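You operate a simulated robot arm through the tools that you are given. There is no shell and no other tool. Be economical: measure what you need, move in short steps, check, and stop when the job is done.

You are at the controls of a simulated robot arm. One attempt, no reset.

JOB
Put the labelled block on the metal sheet. Take the glue bottle labelled "wood glue" from the finishing bench top and leave it on the loose gauge. Take the brown plug and leave it on top of the pale block on the finishing bench top. Open the top drawer, take the masking tape from the inside of the top drawer of the drawer chest and leave it on the shelf of the cooling rack and shut the drawer again. Put the oil can that says "HV 46" from the top of the long bench on the turntable top and the oil can labelled "HV 32" on the shelf under the door end of the board table. Lift the red bin lid open. Any order will do. Set down upright: glue bottle, oil can.

The check looks at the end state, three seconds after you hand in, the way a careful person would. Anything else that was tipped, shoved, dropped, spilled or broken makes it a failure. Lids that push on must go on centred and level and be pressed home; caps that screw on are set level and turned clockwise until they are tight. Flat cloth is picked up by pressing the open fingertips on it (5 to 10 N) and closing them slowly along it; thin cloth reads only 2 to 8 mm in the jaws.

ROBOT AND FRAMES
A 7-joint arm with a fingered hand on a trunk, on a base that drives. Base frame: it is fixed to the floor where the robot stands at the start and does not move with it; the origin is under the middle of the robot, x ahead of it, y to its left, z up; the surface under the hand at the start is at about z = 0.86. Readings come in m, degrees, newtons and seconds.
Its first joint turns from -149.0 to 149.0 degrees. Places, roughly: brown plug (3x3x4 cm) [-0.7, 2.2, 0.9]; glue bottle [-0.5, 1.5, 1]; labelled block [0.5, 0, 0.75]; loose gauge [-0.75, 1.75, 1]; masking tape (12x12x3 cm) [0.6, 3.2, 0.8]; metal sheet (40x30x1 cm) [-0.6, 1.9, 0.2]; oil can [0.5, 4.25, 1]; pale block (12x6x3 cm) [-0.6, 2.2, 0.9]; red bin lid [-5, -3.5, 0.4]; shelf of the cooling rack [-3.6, 5.2, 0.4]; shelf under the door end of the board table [-3.6, 1.5, 0.3]; top drawer [0.5, 3.3, 0.8]; turntable top [-0.4, 2.1, 0.9]. Payload 3.5 kg.
Tool frame: the origin (TCP) lies between the finger pads and is the grasp point; the fingertips stand 0.03 m ahead of it; z points along the fingers, y is the line along which they close. The gripper opens to 0.104 m. The gripper's body begins 0.035 m behind the TCP. The gripper is a hand of 4 fingers: y runs from the thumb to the fingers, the wrist lies at [-0.015, -0.11, -0.186] in the tool frame.
Orientation is that of the tool frame in the base frame, as [roll, pitch, yaw] about the fixed x, y, z axes, in that order (R = Rz(yaw) Ry(pitch) Rx(roll)). With the fingers straight down and the wrist toward the robot, the tool's x, y and z point along [0, 1, 0], [1, 0, 0] and [0, 0, -1] of the base frame.

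CONTROLS
- The arm moves only by the tool move_arm. Its argument "commands" is a list that holds one entry, the list of rows, each a list of 6 numbers: the shift along the tool's x, y, z in units of 300 mm (1.0 is 300 mm), then the turn, a rotation vector about the tool's x, y, z in units of 180 degrees (1.0 is 180 degrees). In form: [[[x, y, z, rx, ry, rz], ...]]. A call has 1 to 20 rows; each row is the pose to reach, as a shift and turn from the pose commanded when the call began, along the tool's axes at that moment. A call with a number of a shift or a turn outside -1 to 1 is refused whole. A row lasts 0.2 s, in which the tool goes at most 0.05 m and 8.6 degrees; a call with a longer step from one row to the next is refused whole. A pose out of reach is approached as far as the arm can. The call stops where the force on the tool passes 40 N (or 10 N more than at its start, if that is more) or the arm is blocked; 0.2 s more then pass. In this call time passes only in rows, and 0.2 s behind the last. The reply holds the time, the measured pose of the TCP, the force on the tool along the base axes, the opening and the grip force, in the units named above and with some noise, with the torque about the TCP (base axes, N m) and any sound that the robot's microphone picked up.
- Cameras (640 x 400 px; columns grow to the right, rows downward): "scene" is now at [0.0391, 0.1711, 1.4552]; the picture's right is [0.04, -1.00, 0.00], its down [-0.50, -0.02, -0.86] and it looks along [0.86, 0.03, -0.50] (base axes); focal length 275 px, centre (320, 200). "wrist" rides on the gripper at [0.061, -0.092, -0.13] in the tool frame; the picture's right is [-0.81, 0.28, -0.52], its down [-0.53, -0.71, 0.46] and it looks along [-0.24, 0.64, 0.72] (tool axes); focal length 275 px, centre (320, 200). There is no depth. A picture from a camera that has moved, and an enlarged one, comes with that camera's place and axes in the base frame and with its lens. The place of the scene camera against the robot may be out by one fixed shift of up to 0.012 m in any direction.
- get_image(camera): a new picture of that camera. No time passes.
- slide_trunk(by): slides the trunk up (or, below 0, down) by that many m; the arm and the scene camera ride with it, the base frame stays. It gives what a move gives, with no picture.
- base_move(legs): drives the robot by 1 to 6 legs, each [ahead, left, turn to the left] in m, m and degrees, along the robot's own axes; the way and the turn of a leg run together, so that a leg with both is an arc; at most 1.5 m and 180 degrees a leg. The arm and the cameras ride along, it lands a little off, and it stops where it bumps. It gives what a move gives.
- curl_fingers(index, middle, ring, thumb_bend, thumb_turn): sets how far each is bent, from 0 (flat) to 1 (curled in); at 0.3 the hand is open as for a grip, at 0.7 the pads meet at the TCP. One left out holds its place. A second passes; each finger stops where it meets its share of the squeeze, and holds until it gets a number again. It is the only way to open and close the hand. It gives what a move gives, with no picture; readings hold the bend of each and the force on the fingers (four entries, about 0 where the hand has none), thumb and palm. thumb_turn goes from beside the hand (0) to across from the fingers (1), as for a grip.
- turn_head(pan, tilt): turns the head with the scene camera to pan (to the left, within 155 degrees either way) and tilt (down, from -29 to 69), counted from straight ahead of the robot. It gives what a move gives.
- enlarge(camera, box): a new picture of the part [left, top, right, bottom] of that camera's present view, enlarged. No time passes.
- close_job(): hands the job in; it is judged then, once.

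Go step by step. Nothing tells you exact positions but the pictures and the camera data: compare them with the known pose of the tool, close in by small moves and look again before you grip or let go. The budget is 217 turns and 202 pictures, counting those below and the enlarged ones. Unless the task says otherwise, let go and move clear before handing in.

The tools are called after ">>>" as name(argument=value, ...) on one line, values as JSON. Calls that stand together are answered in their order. move_arm: Moves the arm, as the interface text tells. Its arguments: {"type":"object","properties":{"commands":{"type":"array","items":{"type":"array","items":{"type":"array","items":{"type":"number"}}}}},"required":["commands"]} The other tools are called the same way: slide_trunk (by) slides the trunk up or down; curl_fingers (index, middle, ring, thumb_bend, thumb_turn) moves the fingers one by one; base_move (legs) drives the base; turn_head (pan, tilt) turns the head that bears the scene camera; get_image (camera) takes a picture; enlarge (camera, box) takes an enlarged picture of a part of a camera's view; close_job () hands the job in.

At the start:

```text
clock: 0.0
ee_pos: [0.6255, 0.1888, 1.1623]
tcp_rot: [-180.0, 0.1, 90.0]
contact_force: [-0.3, -0.3, -0.4]
moment: [-0.02, -0.01, 0.0]
opening: 0.1035
finger_force: 0.0
shape: jaw
bend: [0.3, 0.3, 0.3, 0.3, 0.98]
finger forces: [0.0, 0.1, 0.0, 0.1, 0.0, 0.1]
trunk travel left (down, up): [-0.475, 0.235]
robot x, y, heading: [0.0004, -0.0009, -0.2]
head pan, tilt: [2.2, 30.3]
```

scene: 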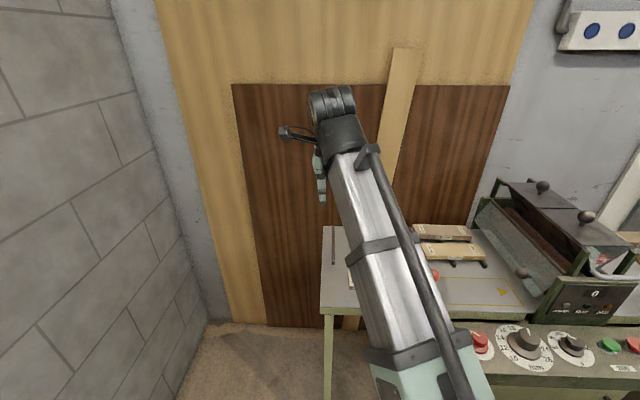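
wrist: 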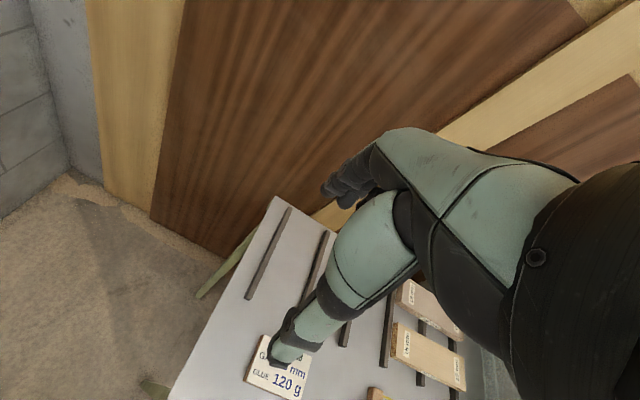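

I see the work table ahead with a labelled block under the hand and other pieces. I'll look around with the head first.

>>> turn_head(pan=0, tilt=60)

>>> get_image(camera="scene")

>>> turn_head(pan=100, tilt=25)

>>> get_image(camera="scene")

>>> turn_head(pan=150, tilt=20)

>>> get_image(camera="scene")

>>> turn_head(pan=55, tilt=20)

>>> get_image(camera="scene")

```text
clock: 0.9
ee_pos: [0.6258, 0.1892, 1.1605]
tcp_rot: [-179.9, 0.0, 89.9]
contact_force: [-0.3, 0.5, -0.3]
moment: [-0.01, 0.02, 0.0]
opening: 0.1037
finger_force: 0.1
shape: jaw
bend: [0.3, 0.3, 0.3, 0.3, 0.98]
finger forces: [0.0, 0.0, 0.0, 0.0, 0.0, 0.0]
trunk travel left (down, up): [-0.475, 0.235]
robot x, y, heading: [-0.0018, -0.0012, -0.1]
head pan, tilt: [0.0, 60.0]
```

```text
199 pictures are left
camera scene: at [0.0156, 0.1676, 1.4137], right [0.0, -1.0, 0.0], down [-0.87, 0.0, -0.5], along [0.5, 0.0, -0.87], focal length 275 px, centre (320, 200)
```

scene: 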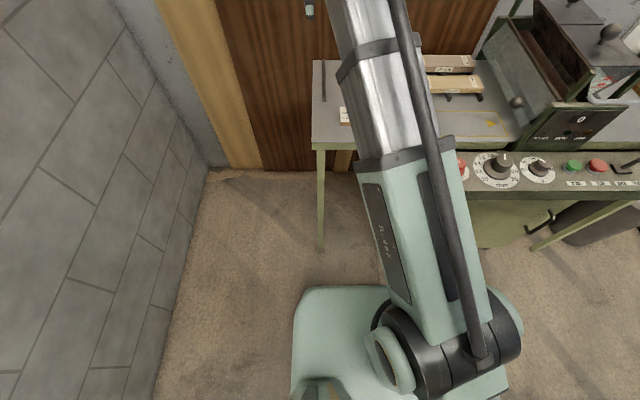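

```text
clock: 2.7
ee_pos: [0.6241, 0.1896, 1.1614]
tcp_rot: [179.9, 0.0, 90.1]
contact_force: [-0.5, 0.7, 0.5]
moment: [0.0, 0.05, 0.0]
opening: 0.1036
finger_force: 0.0
shape: jaw
bend: [0.3, 0.3, 0.3, 0.3, 0.98]
finger forces: [0.0, 0.0, 0.0, 0.0, 0.1, 0.0]
trunk travel left (down, up): [-0.475, 0.235]
robot x, y, heading: [-0.0006, -0.0018, 0.2]
head pan, tilt: [100.0, 25.0]
```

```text
198 pictures are left
camera scene: at [-0.0671, 0.2583, 1.4637], right [0.98, 0.17, 0.0], down [0.07, -0.42, -0.91], along [-0.16, 0.89, -0.42], focal length 275 px, centre (320, 200)
```

scene: 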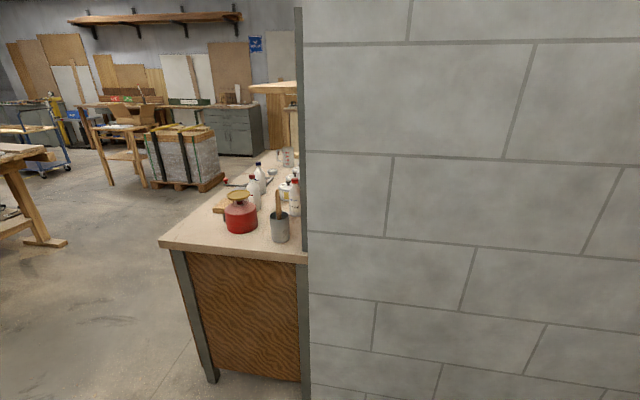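

```text
clock: 3.9
ee_pos: [0.6256, 0.1878, 1.1607]
tcp_rot: [-180.0, 0.0, 89.9]
contact_force: [0.1, -0.3, 0.4]
moment: [-0.01, 0.02, -0.04]
opening: 0.1035
finger_force: 0.0
shape: jaw
bend: [0.3, 0.3, 0.3, 0.3, 0.98]
finger forces: [0.0, 0.0, 0.1, 0.0, 0.0, 0.0]
trunk travel left (down, up): [-0.475, 0.235]
robot x, y, heading: [-0.0002, 0.0003, 0.1]
head pan, tilt: [150.0, 20.0]
```

```text
197 pictures are left
camera scene: at [-0.1318, 0.2142, 1.4718], right [0.5, 0.87, 0.0], down [0.3, -0.17, -0.94], along [-0.81, 0.47, -0.34], focal length 275 px, centre (320, 200)
```

scene: 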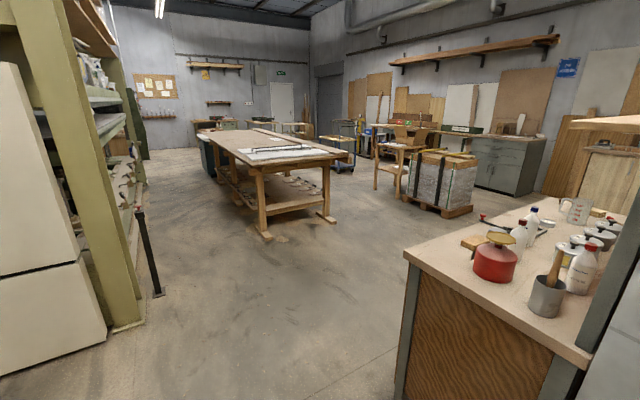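

```text
clock: 5.6
ee_pos: [0.6257, 0.1883, 1.1604]
tcp_rot: [-179.9, 0.0, 90.0]
contact_force: [0.9, -0.6, -0.2]
moment: [0.01, -0.01, 0.02]
opening: 0.1037
finger_force: 0.0
shape: jaw
bend: [0.3, 0.3, 0.3, 0.3, 0.98]
finger forces: [0.0, 0.0, 0.0, 0.0, 0.0, 0.0]
trunk travel left (down, up): [-0.475, 0.235]
robot x, y, heading: [0.0001, 0.0013, -0.3]
head pan, tilt: [55.0, 20.0]
```

```text
196 pictures are left
camera scene: at [0.0022, 0.2439, 1.4718], right [0.82, -0.57, 0.0], down [-0.2, -0.28, -0.94], along [0.54, 0.77, -0.34], focal length 275 px, centre (320, 200)
```

scene: 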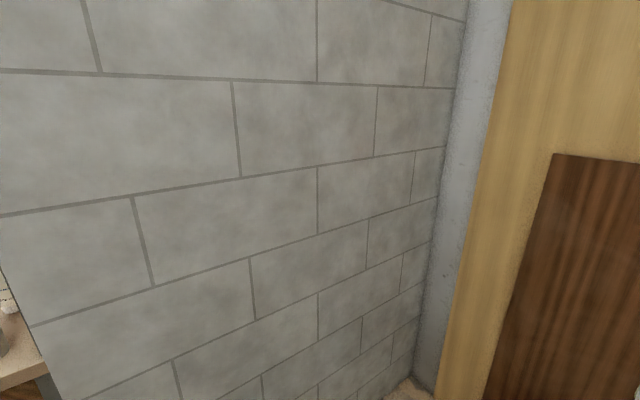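

The block must be identified; let me enlarge the wrist view.

>>> enlarge(camera="wrist", box=[220, 250, 480, 400])

>>> turn_head(pan=-25, tilt=45)

>>> get_image(camera="scene")

```text
2.46 times, centred on (350, 325) of wrist
camera zoom: at [0.5328, 0.249, 1.2908], right [0.28, -0.81, 0.52], down [-0.71, -0.53, -0.46], along [0.64, -0.24, -0.72], focal length 678 px, centre (246, -108)
```

zoom: 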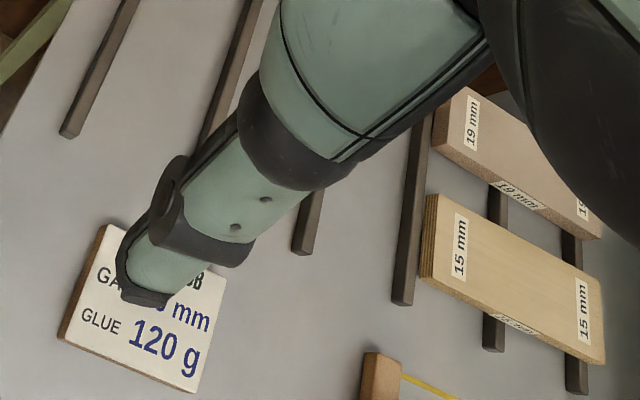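

```text
clock: 7.1
ee_pos: [0.6252, 0.1877, 1.1609]
tcp_rot: [-179.9, 0.0, 90.0]
contact_force: [-1.1, -0.1, 0.1]
moment: [0.02, -0.01, 0.0]
opening: 0.1036
finger_force: 0.2
shape: jaw
bend: [0.3, 0.3, 0.3, 0.3, 0.98]
finger forces: [0.0, 0.0, 0.1, 0.0, 0.0, 0.1]
trunk travel left (down, up): [-0.475, 0.235]
robot x, y, heading: [0.0024, -0.0015, -0.0]
head pan, tilt: [-25.0, 45.0]
```

```text
194 pictures are left
camera scene: at [0.0226, 0.1332, 1.4331], right [-0.42, -0.91, 0.0], down [-0.64, 0.3, -0.71], along [0.64, -0.3, -0.71], focal length 275 px, centre (320, 200)
```

scene: 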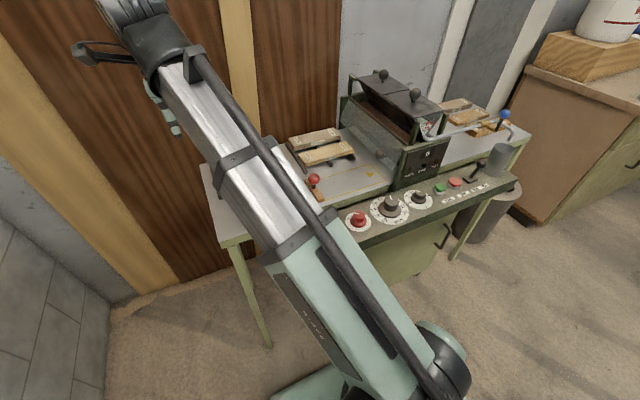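

There are several labelled things. I'll enlarge the scene view of the table and move the arm aside a bit later.

>>> enlarge(camera="scene", box=[200, 80, 360, 240])

>>> enlarge(camera="scene", box=[330, 60, 540, 230])

```text
2.50 times, centred on (280, 160) of scene
camera zoom: at [0.0226, 0.1332, 1.4331], right [-0.42, -0.91, 0.0], down [-0.64, 0.3, -0.71], along [0.64, -0.3, -0.71], focal length 687 px, centre (420, 300)
```

zoom: 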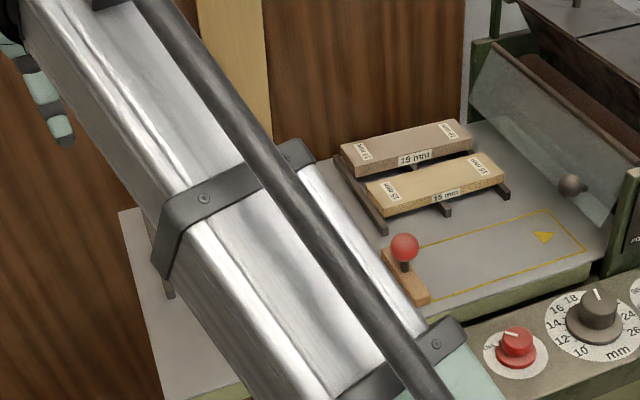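

```text
2.35 times, centred on (435, 145) of scene
camera zoom: at [0.0226, 0.1332, 1.4331], right [-0.42, -0.91, 0.0], down [-0.64, 0.3, -0.71], along [0.64, -0.3, -0.71], focal length 647 px, centre (49, 329)
```

zoom: 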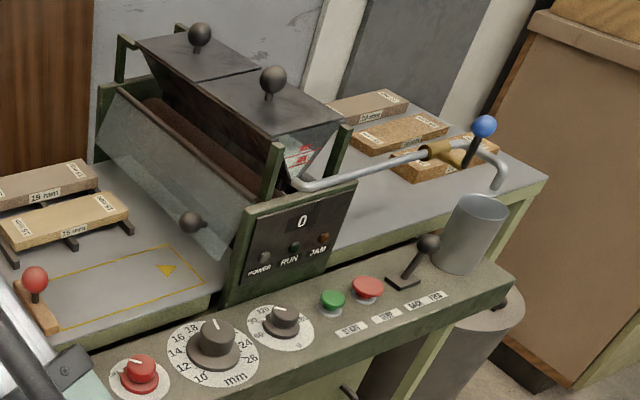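

The card-block "GAUGE…/GLUE 120 g" is at about (0.597, 0.075), which fits the listed place of the labelled block. I move above it and look.

>>> move_arm(commands=[[[-0.08, -0.02, 0.1, 0, 0, 0], [-0.16, -0.04, 0.2, 0, 0, 0], [-0.24, -0.06, 0.3, 0, 0, 0], [-0.32, -0.08, 0.4, 0, 0, 0], [-0.38, -0.1, 0.5, 0, 0, 0]]])

>>> get_image(camera="wrist")

>>> turn_head(pan=20, tilt=50)

>>> get_image(camera="scene")

```text
clock: 8.3
ee_pos: [0.5959, 0.075, 1.0112]
tcp_rot: [-180.0, 0.0, 90.0]
contact_force: [0.7, -0.5, 0.8]
moment: [0.0, -0.03, 0.0]
opening: 0.1036
finger_force: 0.1
shape: jaw
bend: [0.3, 0.3, 0.3, 0.3, 0.98]
finger forces: [0.1, 0.0, 0.0, 0.0, 0.1, 0.1]
trunk travel left (down, up): [-0.475, 0.235]
robot x, y, heading: [-0.0, -0.0004, -0.1]
head pan, tilt: [-25.0, 45.0]
```

```text
191 pictures are left
camera wrist: at [0.5036, 0.1352, 1.1409], right [0.28, -0.81, 0.52], down [-0.71, -0.53, -0.46], along [0.65, -0.24, -0.72], focal length 275 px, centre (320, 200)
```

wrist: 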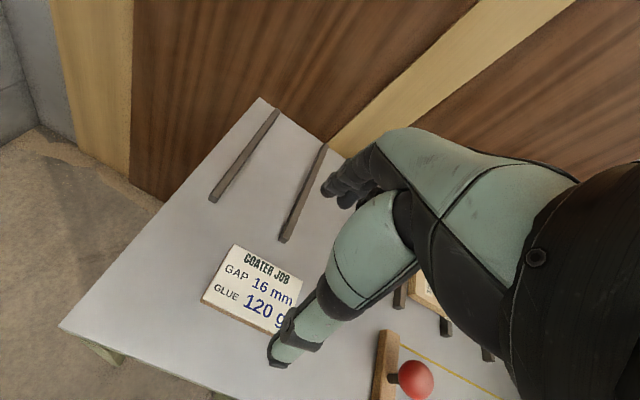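

```text
clock: 9.4
ee_pos: [0.5949, 0.0749, 1.0118]
tcp_rot: [179.9, 0.1, 90.1]
contact_force: [0.4, 0.7, -0.8]
moment: [0.01, -0.01, 0.01]
opening: 0.1038
finger_force: 0.0
shape: jaw
bend: [0.3, 0.3, 0.3, 0.3, 0.98]
finger forces: [0.0, 0.0, 0.0, 0.1, 0.0, 0.0]
trunk travel left (down, up): [-0.475, 0.235]
robot x, y, heading: [0.0011, 0.0013, -0.0]
head pan, tilt: [20.0, 50.0]
```

```text
190 pictures are left
camera scene: at [0.0212, 0.1938, 1.4262], right [0.34, -0.94, 0.0], down [-0.72, -0.26, -0.64], along [0.6, 0.22, -0.77], focal length 275 px, centre (320, 200)
```

scene: 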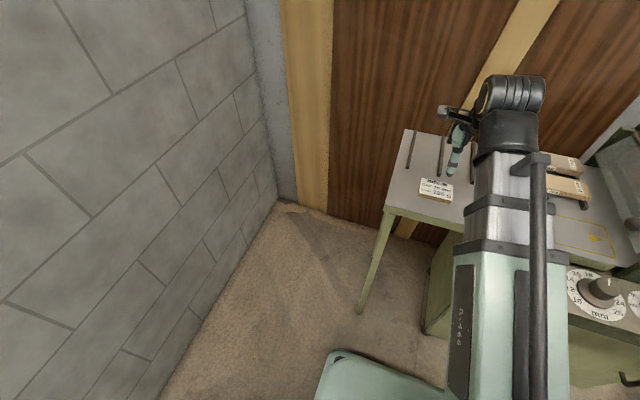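

The card block ("COATER JOB") is about 6×8 cm at (0.602, 0.075). I lower onto it with the fingers straddling it along x.

>>> move_arm(commands=[[[0, 0.023, 0.1, 0, 0, 0], [0, 0.023, 0.2, 0, 0, 0], [0, 0.023, 0.28, 0, 0, 0], [0, 0.023, 0.32, 0, 0, 0], [0, 0.023, 0.36, 0, 0, 0], [0, 0.023, 0.385, 0, 0, 0]]])

>>> get_image(camera="wrist")

>>> enlarge(camera="scene", box=[390, 110, 530, 220])

```text
clock: 10.8
ee_pos: [0.6009, 0.0746, 0.8958]
tcp_rot: [180.0, 0.0, 90.0]
contact_force: [-3.2, 0.6, 2.8]
moment: [-0.06, -0.13, -0.06]
opening: 0.102
finger_force: 0.0
shape: jaw
bend: [0.3, 0.32, 0.3, 0.3, 0.98]
finger forces: [0.1, 5.7, 0.0, 0.0, 0.1, 0.1]
trunk travel left (down, up): [-0.475, 0.235]
robot x, y, heading: [-0.0004, -0.0003, 0.1]
head pan, tilt: [20.0, 50.0]
```

```text
189 pictures are left
camera wrist: at [0.5088, 0.1351, 1.0253], right [0.28, -0.81, 0.52], down [-0.71, -0.53, -0.46], along [0.64, -0.24, -0.72], focal length 275 px, centre (320, 200)
```

wrist: 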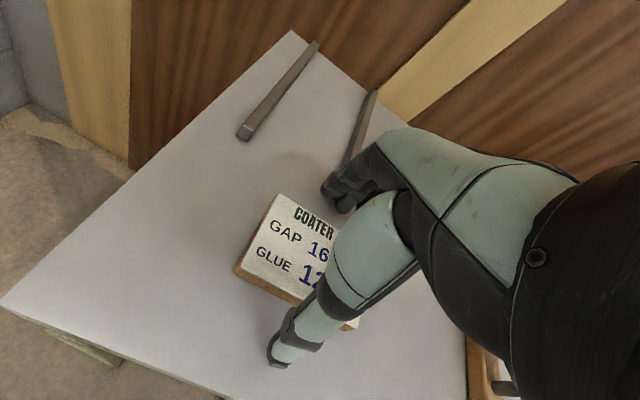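

```text
3.64 times, centred on (460, 165) of scene
camera zoom: at [0.0204, 0.1939, 1.4263], right [0.34, -0.94, 0.0], down [-0.72, -0.26, -0.64], along [0.6, 0.22, -0.77], focal length 1000 px, centre (-189, 327)
```

zoom: 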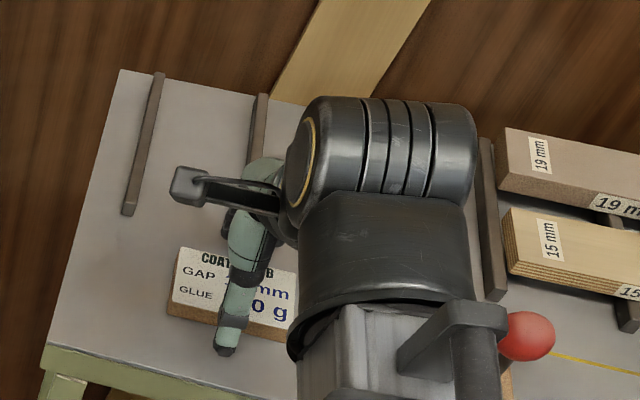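

The middle finger touches the end of a rail behind the block; I raise, shift 9 mm toward the robot and lower again.

>>> move_arm(commands=[[[0, 0, -0.05, 0, 0, 0], [0, -0.033, -0.05, 0, 0, 0], [0, -0.033, 0, 0, 0, 0]]])

>>> curl_fingers(index=0.5, middle=0.5, ring=0.5, thumb_bend=0.5)

>>> get_image(camera="wrist")

```text
clock: 11.7
ee_pos: [0.5922, 0.0744, 0.8955]
tcp_rot: [179.9, 0.1, 90.0]
contact_force: [-1.1, -0.8, 0.0]
moment: [-0.01, 0.01, -0.03]
opening: 0.1039
finger_force: 0.2
shape: jaw
bend: [0.3, 0.3, 0.3, 0.3, 0.98]
finger forces: [0.0, 0.0, 0.0, 0.1, 0.0, 0.0]
trunk travel left (down, up): [-0.475, 0.235]
robot x, y, heading: [-0.0006, -0.0002, 0.1]
head pan, tilt: [20.0, 50.0]
```

```text
clock: 12.7
ee_pos: [0.5911, 0.0731, 0.8965]
tcp_rot: [-180.0, 0.0, 90.0]
contact_force: [0.1, -0.5, 0.5]
moment: [-0.01, -0.02, -0.04]
opening: 0.0577
finger_force: 2.0
shape: fingers
bend: [0.48, 0.49, 0.49, 0.48, 0.97]
finger forces: [1.2, 0.9, 0.7, 0.1, 2.5, 0.0]
trunk travel left (down, up): [-0.475, 0.235]
robot x, y, heading: [-0.0011, -0.0024, -0.1]
head pan, tilt: [20.0, 50.0]
```

```text
187 pictures are left
camera wrist: at [0.4999, 0.1346, 1.0251], right [0.28, -0.81, 0.52], down [-0.71, -0.53, -0.46], along [0.64, -0.24, -0.72], focal length 275 px, centre (320, 200)
```

wrist: 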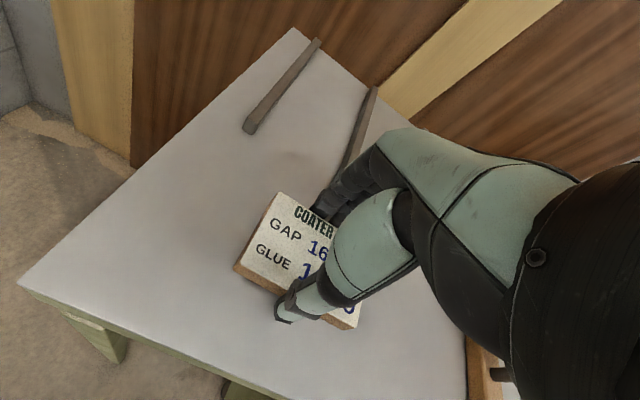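

The block is lightly gripped; I squeeze a bit more and lift.

>>> curl_fingers(index=0.58, middle=0.58, ring=0.58, thumb_bend=0.56)

>>> move_arm(commands=[[[0, 0, -0.05, 0, 0, 0], [0, 0, -0.15, 0, 0, 0], [0, 0, -0.3, 0, 0, 0], [0, 0, -0.45, 0, 0, 0], [0, 0, -0.6, 0, 0, 0]]])

>>> get_image(camera="wrist")

>>> turn_head(pan=-90, tilt=30)

>>> get_image(camera="scene")

>>> turn_head(pan=-150, tilt=30)

>>> get_image(camera="scene")

```text
clock: 13.7
ee_pos: [0.5927, 0.0738, 0.8954]
tcp_rot: [179.9, 0.0, 90.0]
contact_force: [0.5, -0.9, 0.1]
moment: [0.0, -0.03, 0.01]
opening: 0.0559
finger_force: 9.3
shape: fingers
bend: [0.52, 0.53, 0.54, 0.47, 0.96]
finger forces: [3.8, 3.5, 2.3, 0.1, 9.4, 0.0]
trunk travel left (down, up): [-0.475, 0.235]
robot x, y, heading: [-0.0016, 0.0052, -0.0]
head pan, tilt: [20.0, 50.0]
```

```text
clock: 14.8
ee_pos: [0.5914, 0.075, 1.0758]
tcp_rot: [179.9, 0.0, 90.1]
contact_force: [0.0, 0.3, 0.4]
moment: [0.0, 0.0, -0.01]
opening: 0.056
finger_force: 9.5
shape: fingers
bend: [0.52, 0.53, 0.54, 0.47, 0.96]
finger forces: [3.6, 3.1, 2.3, 0.1, 9.3, 0.1]
trunk travel left (down, up): [-0.475, 0.235]
robot x, y, heading: [0.0031, 0.0003, -0.1]
head pan, tilt: [20.0, 50.0]
```

```text
186 pictures are left
camera wrist: at [0.4993, 0.1355, 1.2057], right [0.28, -0.81, 0.52], down [-0.71, -0.53, -0.46], along [0.64, -0.24, -0.72], focal length 275 px, centre (320, 200)
```

wrist: 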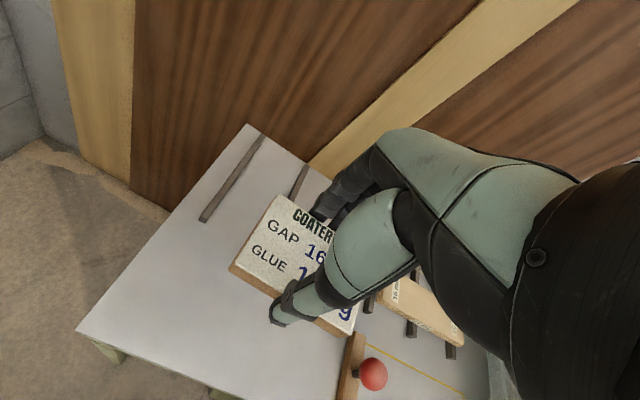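

```text
clock: 16.7
ee_pos: [0.5914, 0.0759, 1.075]
tcp_rot: [179.9, 0.0, 90.0]
contact_force: [0.4, 0.7, -0.7]
moment: [0.01, 0.04, 0.02]
opening: 0.0561
finger_force: 9.7
shape: fingers
bend: [0.52, 0.53, 0.54, 0.47, 0.96]
finger forces: [3.7, 3.1, 2.2, 0.0, 9.3, 0.0]
trunk travel left (down, up): [-0.475, 0.235]
robot x, y, heading: [-0.0008, -0.0031, -0.1]
head pan, tilt: [-90.0, 30.0]
```

```text
185 pictures are left
camera scene: at [-0.0511, 0.0771, 1.4557], right [-1.0, 0.0, 0.0], down [0.0, 0.5, -0.87], along [0.0, -0.87, -0.5], focal length 275 px, centre (320, 200)
```

scene: 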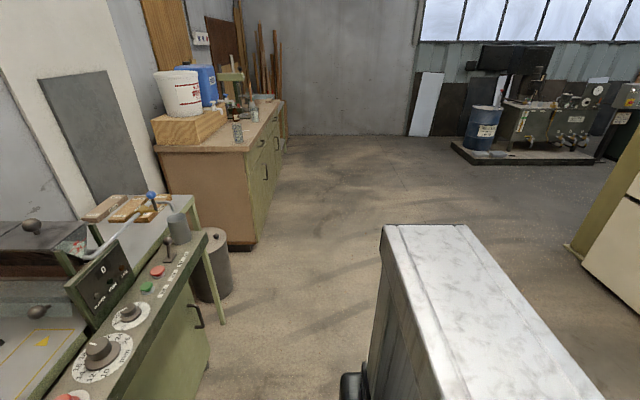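

```text
clock: 18.0
ee_pos: [0.5916, 0.0744, 1.0736]
tcp_rot: [-180.0, 0.1, 90.0]
contact_force: [-0.1, 0.0, 0.2]
moment: [-0.01, -0.01, 0.01]
opening: 0.0559
finger_force: 9.3
shape: fingers
bend: [0.52, 0.53, 0.54, 0.47, 0.96]
finger forces: [3.8, 3.2, 2.2, 0.0, 9.4, 0.0]
trunk travel left (down, up): [-0.475, 0.235]
robot x, y, heading: [-0.0002, -0.0024, 0.1]
head pan, tilt: [-150.0, 30.0]
```

```text
184 pictures are left
camera scene: at [-0.1294, 0.1223, 1.4557], right [-0.5, 0.87, 0.0], down [0.43, 0.25, -0.87], along [-0.75, -0.43, -0.5], focal length 275 px, centre (320, 200)
```

scene: 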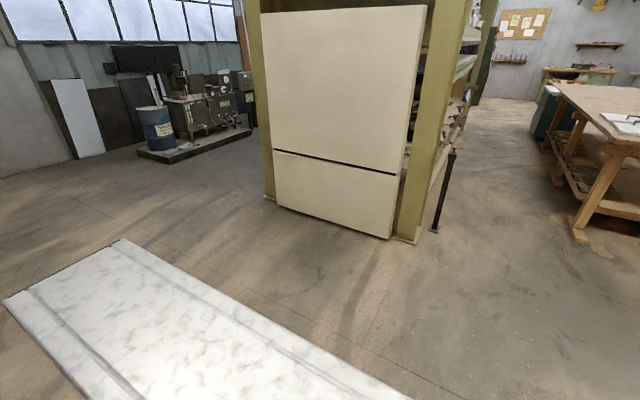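

The block is held. I back away from the table and check whether the white slab seen beside me is part of the robot.

>>> base_move(legs=[[-0.3, 0, 0]])

>>> get_image(camera="scene")

```text
clock: 20.1
ee_pos: [0.2882, 0.0735, 1.0758]
tcp_rot: [-180.0, 0.0, 89.8]
contact_force: [-1.2, -0.2, 0.7]
moment: [-0.02, -0.02, 0.0]
opening: 0.0559
finger_force: 9.2
shape: fingers
bend: [0.52, 0.53, 0.54, 0.47, 0.96]
finger forces: [3.6, 3.1, 2.3, 0.0, 9.2, 0.0]
trunk travel left (down, up): [-0.475, 0.235]
robot x, y, heading: [-0.3018, -0.0017, -0.4]
head pan, tilt: [-150.0, 30.0]
```

```text
183 pictures are left
camera scene: at [-0.433, 0.1231, 1.4557], right [-0.5, 0.87, 0.0], down [0.43, 0.25, -0.87], along [-0.75, -0.43, -0.5], focal length 275 px, centre (320, 200)
```

scene: 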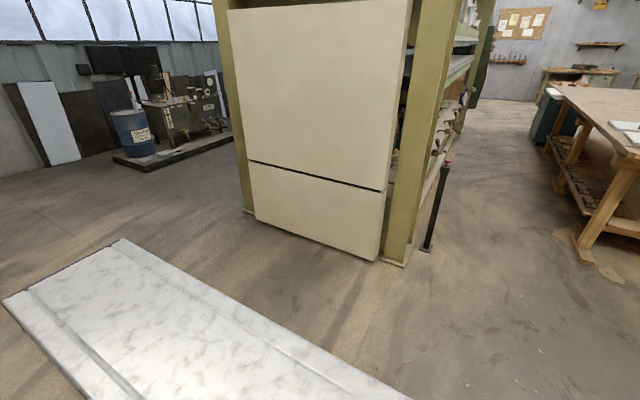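

The slab rides along, so it is the robot's own. I back up further and then go left toward the finishing bench.

>>> base_move(legs=[[-1.4, 0, 0], [0, 1.4, 0], [0, 0.4, 0]])

>>> turn_head(pan=0, tilt=35)

>>> get_image(camera="scene")

>>> turn_head(pan=30, tilt=35)

>>> get_image(camera="scene")

>>> turn_head(pan=-30, tilt=35)

>>> get_image(camera="scene")

```text
clock: 35.7
ee_pos: [-1.1193, 1.8692, 1.0756]
tcp_rot: [-180.0, 0.0, 90.1]
contact_force: [0.0, 0.0, -1.6]
moment: [0.01, -0.01, 0.0]
opening: 0.0559
finger_force: 9.1
shape: fingers
bend: [0.52, 0.53, 0.54, 0.47, 0.96]
finger forces: [3.7, 3.2, 2.2, 0.0, 9.3, 0.1]
trunk travel left (down, up): [-0.475, 0.235]
robot x, y, heading: [-1.7137, 1.792, 0.2]
head pan, tilt: [-150.0, 30.0]
```

```text
clock: 38.0
ee_pos: [-1.1204, 1.8682, 1.0757]
tcp_rot: [180.0, 0.0, 90.3]
contact_force: [-0.8, 0.1, -0.6]
moment: [0.03, 0.01, -0.02]
opening: 0.0559
finger_force: 9.4
shape: fingers
bend: [0.52, 0.53, 0.54, 0.47, 0.96]
finger forces: [3.6, 3.2, 2.2, 0.0, 9.3, 0.0]
trunk travel left (down, up): [-0.475, 0.235]
robot x, y, heading: [-1.7112, 1.7898, 0.2]
head pan, tilt: [0.0, 35.0]
```

```text
182 pictures are left
camera scene: at [-1.6747, 1.9598, 1.4479], right [0.0, -1.0, 0.0], down [-0.57, 0.0, -0.82], along [0.82, 0.0, -0.57], focal length 275 px, centre (320, 200)
```

scene: 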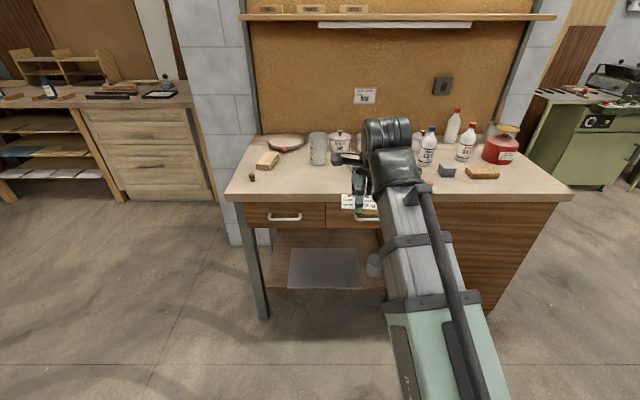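

```text
clock: 39.0
ee_pos: [-1.1195, 1.8687, 1.0763]
tcp_rot: [-179.9, 0.1, 90.2]
contact_force: [-1.1, -0.5, -0.3]
moment: [0.02, -0.02, 0.0]
opening: 0.0561
finger_force: 9.1
shape: fingers
bend: [0.52, 0.53, 0.54, 0.47, 0.96]
finger forces: [3.7, 3.2, 2.3, 0.0, 9.3, 0.1]
trunk travel left (down, up): [-0.475, 0.235]
robot x, y, heading: [-1.7109, 1.7938, 0.3]
head pan, tilt: [30.0, 35.0]
```

```text
181 pictures are left
camera scene: at [-1.6865, 2.0037, 1.4479], right [0.5, -0.87, 0.0], down [-0.5, -0.29, -0.82], along [0.71, 0.41, -0.57], focal length 275 px, centre (320, 200)
```

scene: 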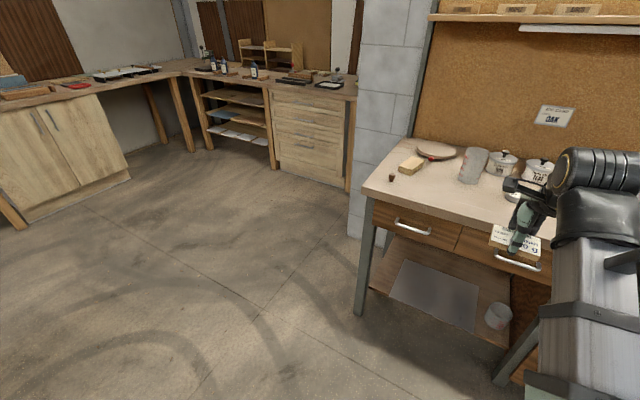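

```text
clock: 40.3
ee_pos: [-1.1199, 1.8686, 1.0748]
tcp_rot: [-180.0, -0.1, 90.2]
contact_force: [-0.5, -0.2, -0.2]
moment: [0.0, -0.01, -0.02]
opening: 0.0562
finger_force: 8.8
shape: fingers
bend: [0.52, 0.53, 0.54, 0.47, 0.96]
finger forces: [3.7, 3.2, 2.3, 0.0, 9.3, 0.0]
trunk travel left (down, up): [-0.475, 0.235]
robot x, y, heading: [-1.7113, 1.7951, 0.3]
head pan, tilt: [-30.0, 35.0]
```

```text
180 pictures are left
camera scene: at [-1.6863, 1.9158, 1.4479], right [-0.5, -0.87, 0.0], down [-0.5, 0.29, -0.82], along [0.71, -0.41, -0.57], focal length 275 px, centre (320, 200)
```

scene: 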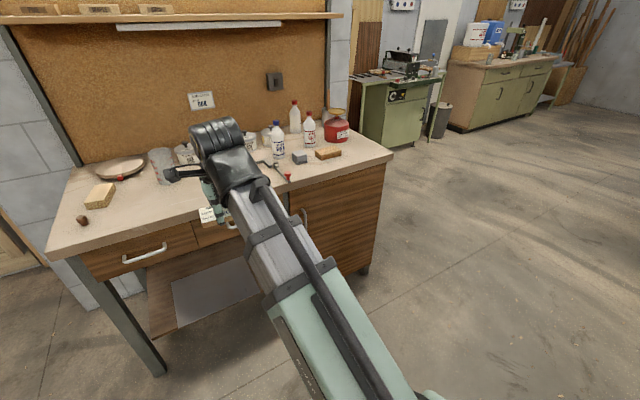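

The metal sheet lies on the low shelf under the bench (x −0.73…−0.43, y 1.74…2.12, z≈0.2), beneath drawers whose bottom is at ~0.72. I lower the trunk and arm here in the free floor space before reaching in.

>>> slide_trunk(by=-0.47)

>>> move_arm(commands=[[[0, 0, 0.15, 0, 0, 0], [0, 0, 0.3, 0, 0, 0], [0, 0, 0.45, 0, 0, 0], [0, 0, 0.6, 0, 0, 0], [0, 0, 0.75, 0, 0, 0], [0, 0, 0.9, 0, 0, 0]]])

>>> turn_head(pan=0, tilt=35)

>>> get_image(camera="scene")

>>> get_image(camera="wrist")

```text
refused: -0.47 is not a number from -0.4 to 0.4
```

```text
clock: 41.7
ee_pos: [-1.1192, 1.8674, 0.8041]
tcp_rot: [180.0, 0.0, 90.2]
contact_force: [-0.8, 0.9, -0.6]
moment: [-0.01, 0.0, 0.0]
opening: 0.0556
finger_force: 9.1
shape: fingers
bend: [0.52, 0.54, 0.54, 0.47, 0.96]
finger forces: [3.7, 3.2, 2.2, 0.0, 9.0, 0.0]
trunk travel left (down, up): [-0.475, 0.235]
robot x, y, heading: [-1.7098, 1.7912, 0.2]
head pan, tilt: [-30.0, 35.0]
```

```text
clock: 42.6
ee_pos: [-1.12, 1.8686, 0.8074]
tcp_rot: [-179.9, 0.0, 90.2]
contact_force: [0.3, -0.5, 0.5]
moment: [-0.02, 0.08, -0.01]
opening: 0.0558
finger_force: 9.6
shape: fingers
bend: [0.52, 0.54, 0.54, 0.47, 0.96]
finger forces: [3.6, 3.2, 2.2, 0.1, 9.1, 0.1]
trunk travel left (down, up): [-0.475, 0.235]
robot x, y, heading: [-1.7128, 1.791, -0.1]
head pan, tilt: [0.0, 35.0]
```

```text
179 pictures are left
camera scene: at [-1.6747, 1.9597, 1.4479], right [0.0, -1.0, 0.0], down [-0.57, 0.0, -0.82], along [0.82, 0.0, -0.57], focal length 275 px, centre (320, 200)
```

scene: 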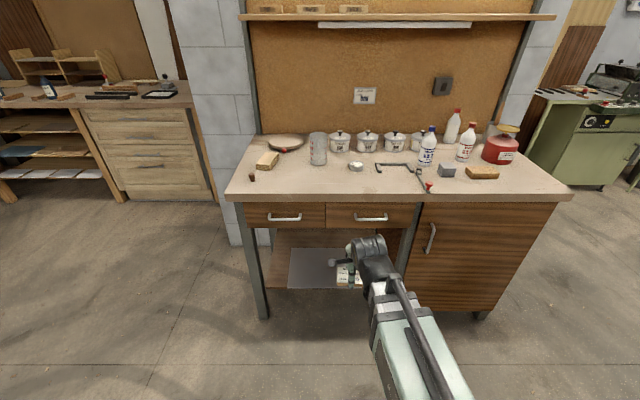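

```text
178 pictures are left
camera wrist: at [-1.212, 1.9288, 0.9357], right [0.28, -0.81, 0.52], down [-0.71, -0.53, -0.46], along [0.65, -0.24, -0.72], focal length 275 px, centre (320, 200)
```

wrist: 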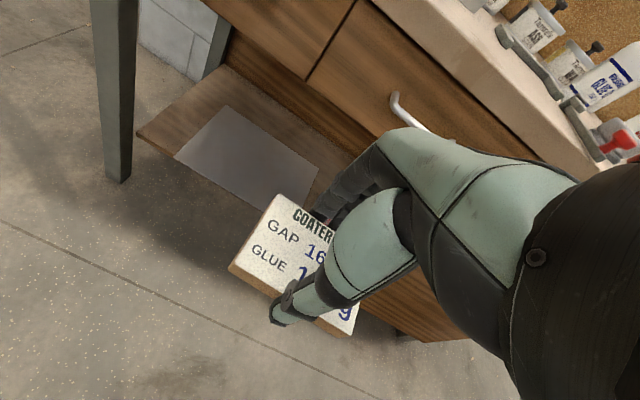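

>>> enlarge(camera="scene", box=[220, 110, 400, 220])

>>> enlarge(camera="scene", box=[340, 90, 540, 210])

>>> slide_trunk(by=-0.4)

>>> move_arm(commands=[[[0, 0, 0.1, 0, 0, 0], [0, 0, 0.2, 0, 0, 0], [0, 0, 0.3, 0, 0, 0], [0, 0, 0.4, 0, 0, 0]]])

>>> get_image(camera="scene")

```text
3.56 times, centred on (310, 165) of scene
camera zoom: at [-1.6747, 1.9597, 1.4479], right [0.0, -1.0, 0.0], down [-0.57, 0.0, -0.82], along [0.82, 0.0, -0.57], focal length 977 px, centre (356, 324)
```

zoom: 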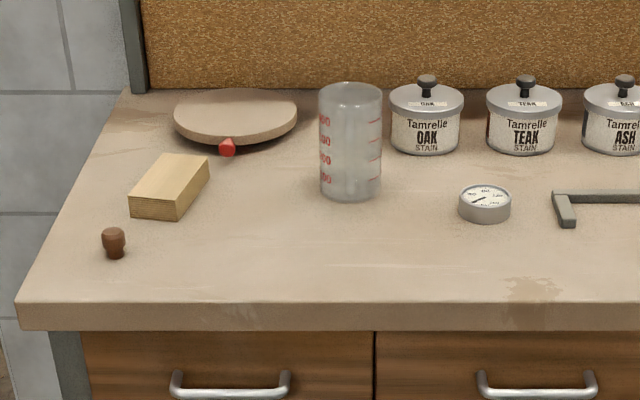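

```text
3.20 times, centred on (440, 150) of scene
camera zoom: at [-1.6747, 1.9597, 1.4479], right [0.0, -1.0, 0.0], down [-0.57, 0.0, -0.82], along [0.82, 0.0, -0.57], focal length 880 px, centre (-64, 360)
```

zoom: 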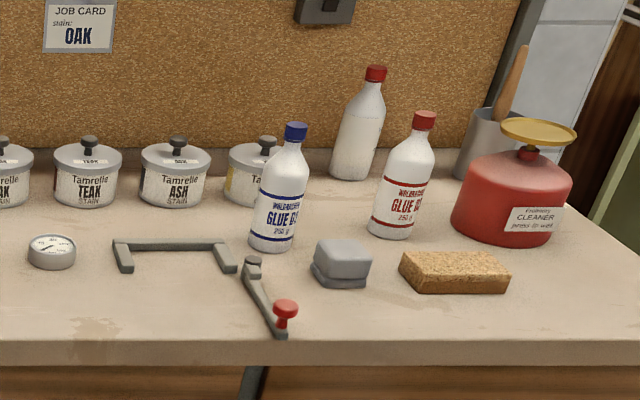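

```text
clock: 46.5
ee_pos: [-1.1181, 1.8686, 0.4052]
tcp_rot: [180.0, -0.1, 90.1]
contact_force: [-0.6, -0.2, -1.3]
moment: [0.0, -0.03, 0.04]
opening: 0.056
finger_force: 9.5
shape: fingers
bend: [0.52, 0.54, 0.54, 0.47, 0.96]
finger forces: [3.8, 3.1, 2.2, 0.0, 9.1, 0.1]
trunk travel left (down, up): [-0.075, 0.635]
robot x, y, heading: [-1.7102, 1.7857, 0.1]
head pan, tilt: [0.0, 35.0]
```

```text
clock: 47.5
ee_pos: [-1.1186, 1.8696, 0.2846]
tcp_rot: [-180.0, 0.0, 90.2]
contact_force: [0.3, -0.3, -0.2]
moment: [-0.02, 0.01, 0.03]
opening: 0.0556
finger_force: 9.4
shape: fingers
bend: [0.52, 0.54, 0.54, 0.47, 0.96]
finger forces: [3.7, 3.1, 2.2, 0.0, 9.0, 0.0]
trunk travel left (down, up): [-0.075, 0.635]
robot x, y, heading: [-1.7124, 1.7951, -0.0]
head pan, tilt: [0.0, 35.0]
```

```text
175 pictures are left
camera scene: at [-1.6747, 1.9598, 1.048], right [0.0, -1.0, 0.0], down [-0.57, 0.0, -0.82], along [0.82, 0.0, -0.57], focal length 275 px, centre (320, 200)
```

scene: 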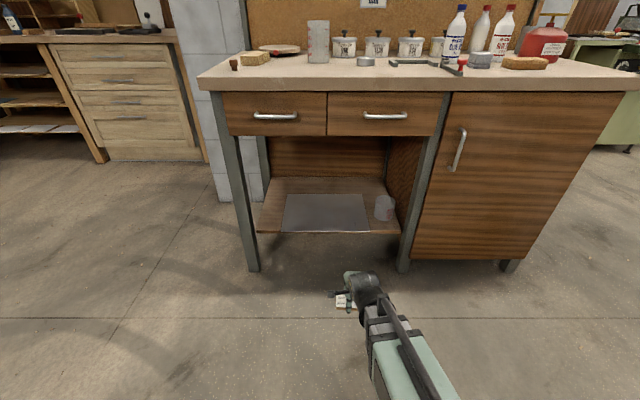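

The sheet top is at z≈0.21. The block bottom is at ~0.25, so I drive ahead into the gap, in two steps.

>>> base_move(legs=[[0.28, 0, 0]])

>>> get_image(camera="wrist")

>>> get_image(camera="scene")

```text
clock: 49.5
ee_pos: [-0.8365, 1.869, 0.2864]
tcp_rot: [-180.0, 0.1, 90.0]
contact_force: [-0.1, -1.6, 0.0]
moment: [0.0, 0.03, -0.02]
opening: 0.0557
finger_force: 9.0
shape: fingers
bend: [0.52, 0.54, 0.54, 0.47, 0.96]
finger forces: [3.8, 3.1, 2.2, 0.0, 8.9, 0.0]
trunk travel left (down, up): [-0.075, 0.635]
robot x, y, heading: [-1.4243, 1.7906, -0.1]
head pan, tilt: [0.0, 35.0]
```

```text
174 pictures are left
camera wrist: at [-0.9285, 1.9292, 0.4157], right [0.28, -0.81, 0.52], down [-0.71, -0.53, -0.46], along [0.65, -0.24, -0.72], focal length 275 px, centre (320, 200)
```

wrist: 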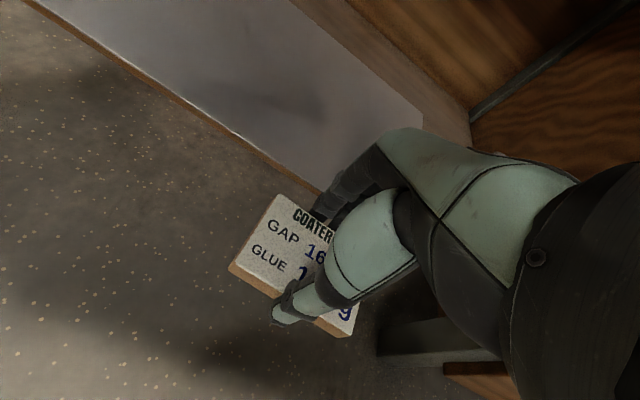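

```text
173 pictures are left
camera scene: at [-1.3918, 1.9604, 1.0479], right [0.0, -1.0, 0.0], down [-0.57, 0.0, -0.82], along [0.82, 0.0, -0.57], focal length 275 px, centre (320, 200)
```

scene: 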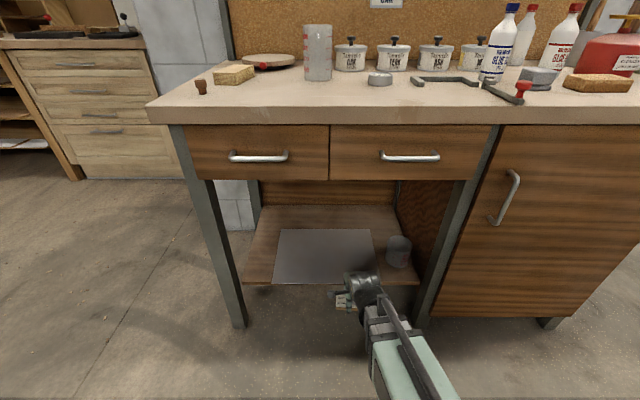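

Clearance looks good. I drive the last 0.145 m.

>>> base_move(legs=[[0.15, 0.02, 0]])

>>> get_image(camera="wrist")

>>> get_image(camera="scene")

```text
clock: 50.8
ee_pos: [-0.6866, 1.8896, 0.2847]
tcp_rot: [-180.0, 0.0, 90.2]
contact_force: [-0.1, -0.4, 0.1]
moment: [0.0, -0.01, -0.03]
opening: 0.0558
finger_force: 9.6
shape: fingers
bend: [0.52, 0.54, 0.54, 0.47, 0.96]
finger forces: [3.7, 3.1, 2.2, 0.0, 9.0, 0.0]
trunk travel left (down, up): [-0.075, 0.635]
robot x, y, heading: [-1.2765, 1.817, 0.0]
head pan, tilt: [0.0, 35.0]
```

```text
172 pictures are left
camera wrist: at [-0.7785, 1.9495, 0.4157], right [0.28, -0.81, 0.52], down [-0.71, -0.53, -0.46], along [0.65, -0.24, -0.72], focal length 275 px, centre (320, 200)
```

wrist: 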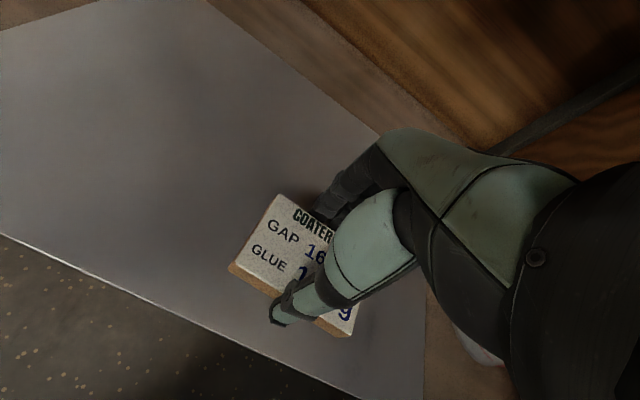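

```text
171 pictures are left
camera scene: at [-1.2418, 1.9808, 1.0479], right [0.0, -1.0, 0.0], down [-0.57, 0.0, -0.82], along [0.82, 0.0, -0.57], focal length 275 px, centre (320, 200)
```

scene: 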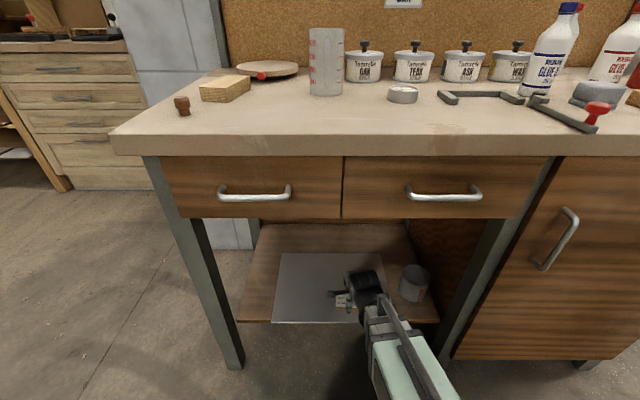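

Over the sheet. I push 3 cm further in and lower until contact.

>>> move_arm(commands=[[[0, 0.05, 0, 0, 0, 0], [0, 0.1, 0, 0, 0, 0], [0, 0.1, 0.04, 0, 0, 0], [0, 0.1, 0.07, 0, 0, 0], [0, 0.1, 0.1, 0, 0, 0], [0, 0.1, 0.12, 0, 0, 0], [0, 0.1, 0.13, 0, 0, 0]]])

>>> get_image(camera="wrist")

```text
clock: 52.3
ee_pos: [-0.6551, 1.8885, 0.2563]
tcp_rot: [179.1, -0.1, 90.1]
contact_force: [-1.0, -1.2, 25.3]
moment: [-0.2, -0.3, 0.02]
opening: 0.0558
finger_force: 18.5
shape: fingers
bend: [0.53, 0.53, 0.55, 0.47, 0.96]
finger forces: [3.2, 20.9, 1.5, 0.0, 10.9, 0.1]
trunk travel left (down, up): [-0.075, 0.635]
robot x, y, heading: [-1.2805, 1.8138, 0.1]
head pan, tilt: [0.0, 35.0]
stopped in row 7: the force on the tool passed its limit at 46 N (the readings are from after the stop); the commanded pose is now the measured one
```

```text
170 pictures are left
camera wrist: at [-0.7488, 1.9491, 0.3847], right [0.27, -0.81, 0.52], down [-0.7, -0.53, -0.47], along [0.66, -0.24, -0.72], focal length 275 px, centre (320, 200)
```

wrist: 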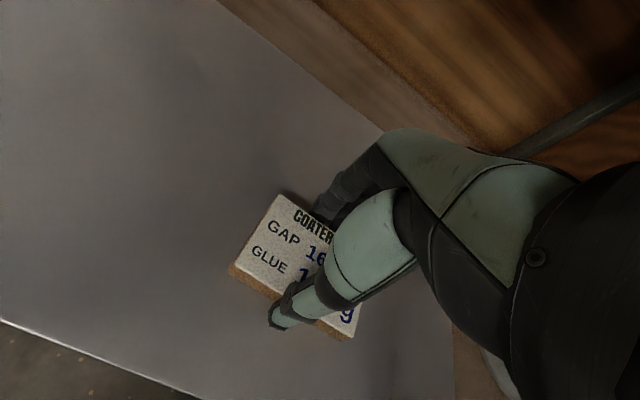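

Contact made. I ease off slightly, then open the hand gently.

>>> move_arm(commands=[[[0, 0, -0.007, 0, 0, 0]]])

>>> curl_fingers(index=0.42, middle=0.42, ring=0.42, thumb_bend=0.42)

>>> curl_fingers(index=0.3, middle=0.3, ring=0.3, thumb_bend=0.3)

>>> get_image(camera="wrist")

>>> move_arm(commands=[[[0, 0, -0.05, 0, 0, 0], [0, 0, -0.13, 0, 0, 0], [0, 0, -0.2, 0, 0, 0]]])

>>> get_image(camera="wrist")

```text
clock: 52.7
ee_pos: [-0.6542, 1.8898, 0.2565]
tcp_rot: [179.3, -0.1, 90.1]
contact_force: [0.8, -0.4, 21.3]
moment: [-0.13, -0.38, 0.01]
opening: 0.056
finger_force: 16.7
shape: fingers
bend: [0.53, 0.53, 0.55, 0.47, 0.96]
finger forces: [3.6, 18.4, 1.9, 0.0, 9.8, 0.0]
trunk travel left (down, up): [-0.075, 0.635]
robot x, y, heading: [-1.2811, 1.8126, 0.1]
head pan, tilt: [0.0, 35.0]
```

```text
clock: 53.7
ee_pos: [-0.6548, 1.8885, 0.2546]
tcp_rot: [179.3, -0.1, 90.2]
contact_force: [-3.1, 0.0, 8.7]
moment: [-0.05, -0.2, -0.05]
opening: 0.0731
finger_force: 4.1
shape: fingers
bend: [0.42, 0.45, 0.42, 0.42, 0.97]
finger forces: [0.1, 8.3, 0.0, 0.1, 0.2, 0.1]
trunk travel left (down, up): [-0.075, 0.635]
robot x, y, heading: [-1.28, 1.8154, -0.2]
head pan, tilt: [0.0, 35.0]
```

```text
clock: 54.7
ee_pos: [-0.6551, 1.8902, 0.2554]
tcp_rot: [179.5, -0.1, 90.1]
contact_force: [-1.1, -1.2, -0.3]
moment: [-0.01, 0.02, -0.03]
opening: 0.1027
finger_force: 0.0
shape: fingers
bend: [0.3, 0.3, 0.3, 0.3, 0.97]
finger forces: [0.1, 0.0, 0.1, 0.1, 0.0, 0.1]
trunk travel left (down, up): [-0.075, 0.635]
robot x, y, heading: [-1.2797, 1.8153, 0.3]
head pan, tilt: [0.0, 35.0]
```

```text
169 pictures are left
camera wrist: at [-0.7484, 1.9492, 0.3843], right [0.27, -0.81, 0.52], down [-0.71, -0.53, -0.46], along [0.65, -0.24, -0.72], focal length 275 px, centre (320, 200)
```

wrist: 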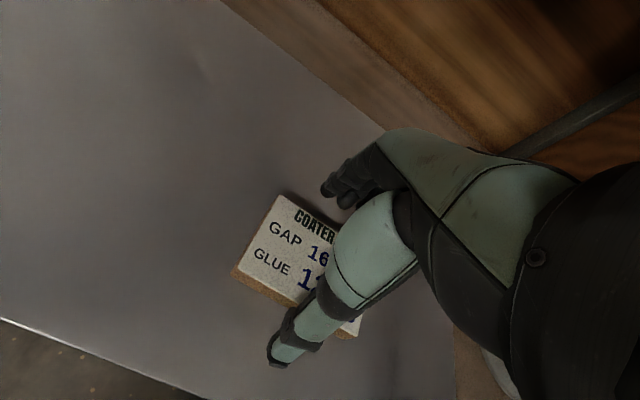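

```text
clock: 55.5
ee_pos: [-0.6557, 1.8895, 0.315]
tcp_rot: [179.5, -0.1, 90.1]
contact_force: [0.6, -0.7, 0.8]
moment: [0.0, 0.01, 0.0]
opening: 0.1026
finger_force: 0.1
shape: fingers
bend: [0.3, 0.3, 0.3, 0.3, 0.97]
finger forces: [0.1, 0.0, 0.0, 0.0, 0.0, 0.1]
trunk travel left (down, up): [-0.075, 0.635]
robot x, y, heading: [-1.28, 1.81, 0.2]
head pan, tilt: [0.0, 35.0]
```

```text
168 pictures are left
camera wrist: at [-0.7488, 1.9499, 0.4444], right [0.27, -0.81, 0.52], down [-0.71, -0.53, -0.46], along [0.65, -0.24, -0.72], focal length 275 px, centre (320, 200)
```

wrist: 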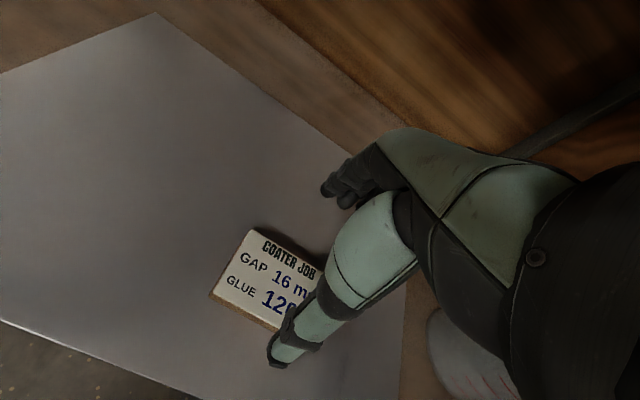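

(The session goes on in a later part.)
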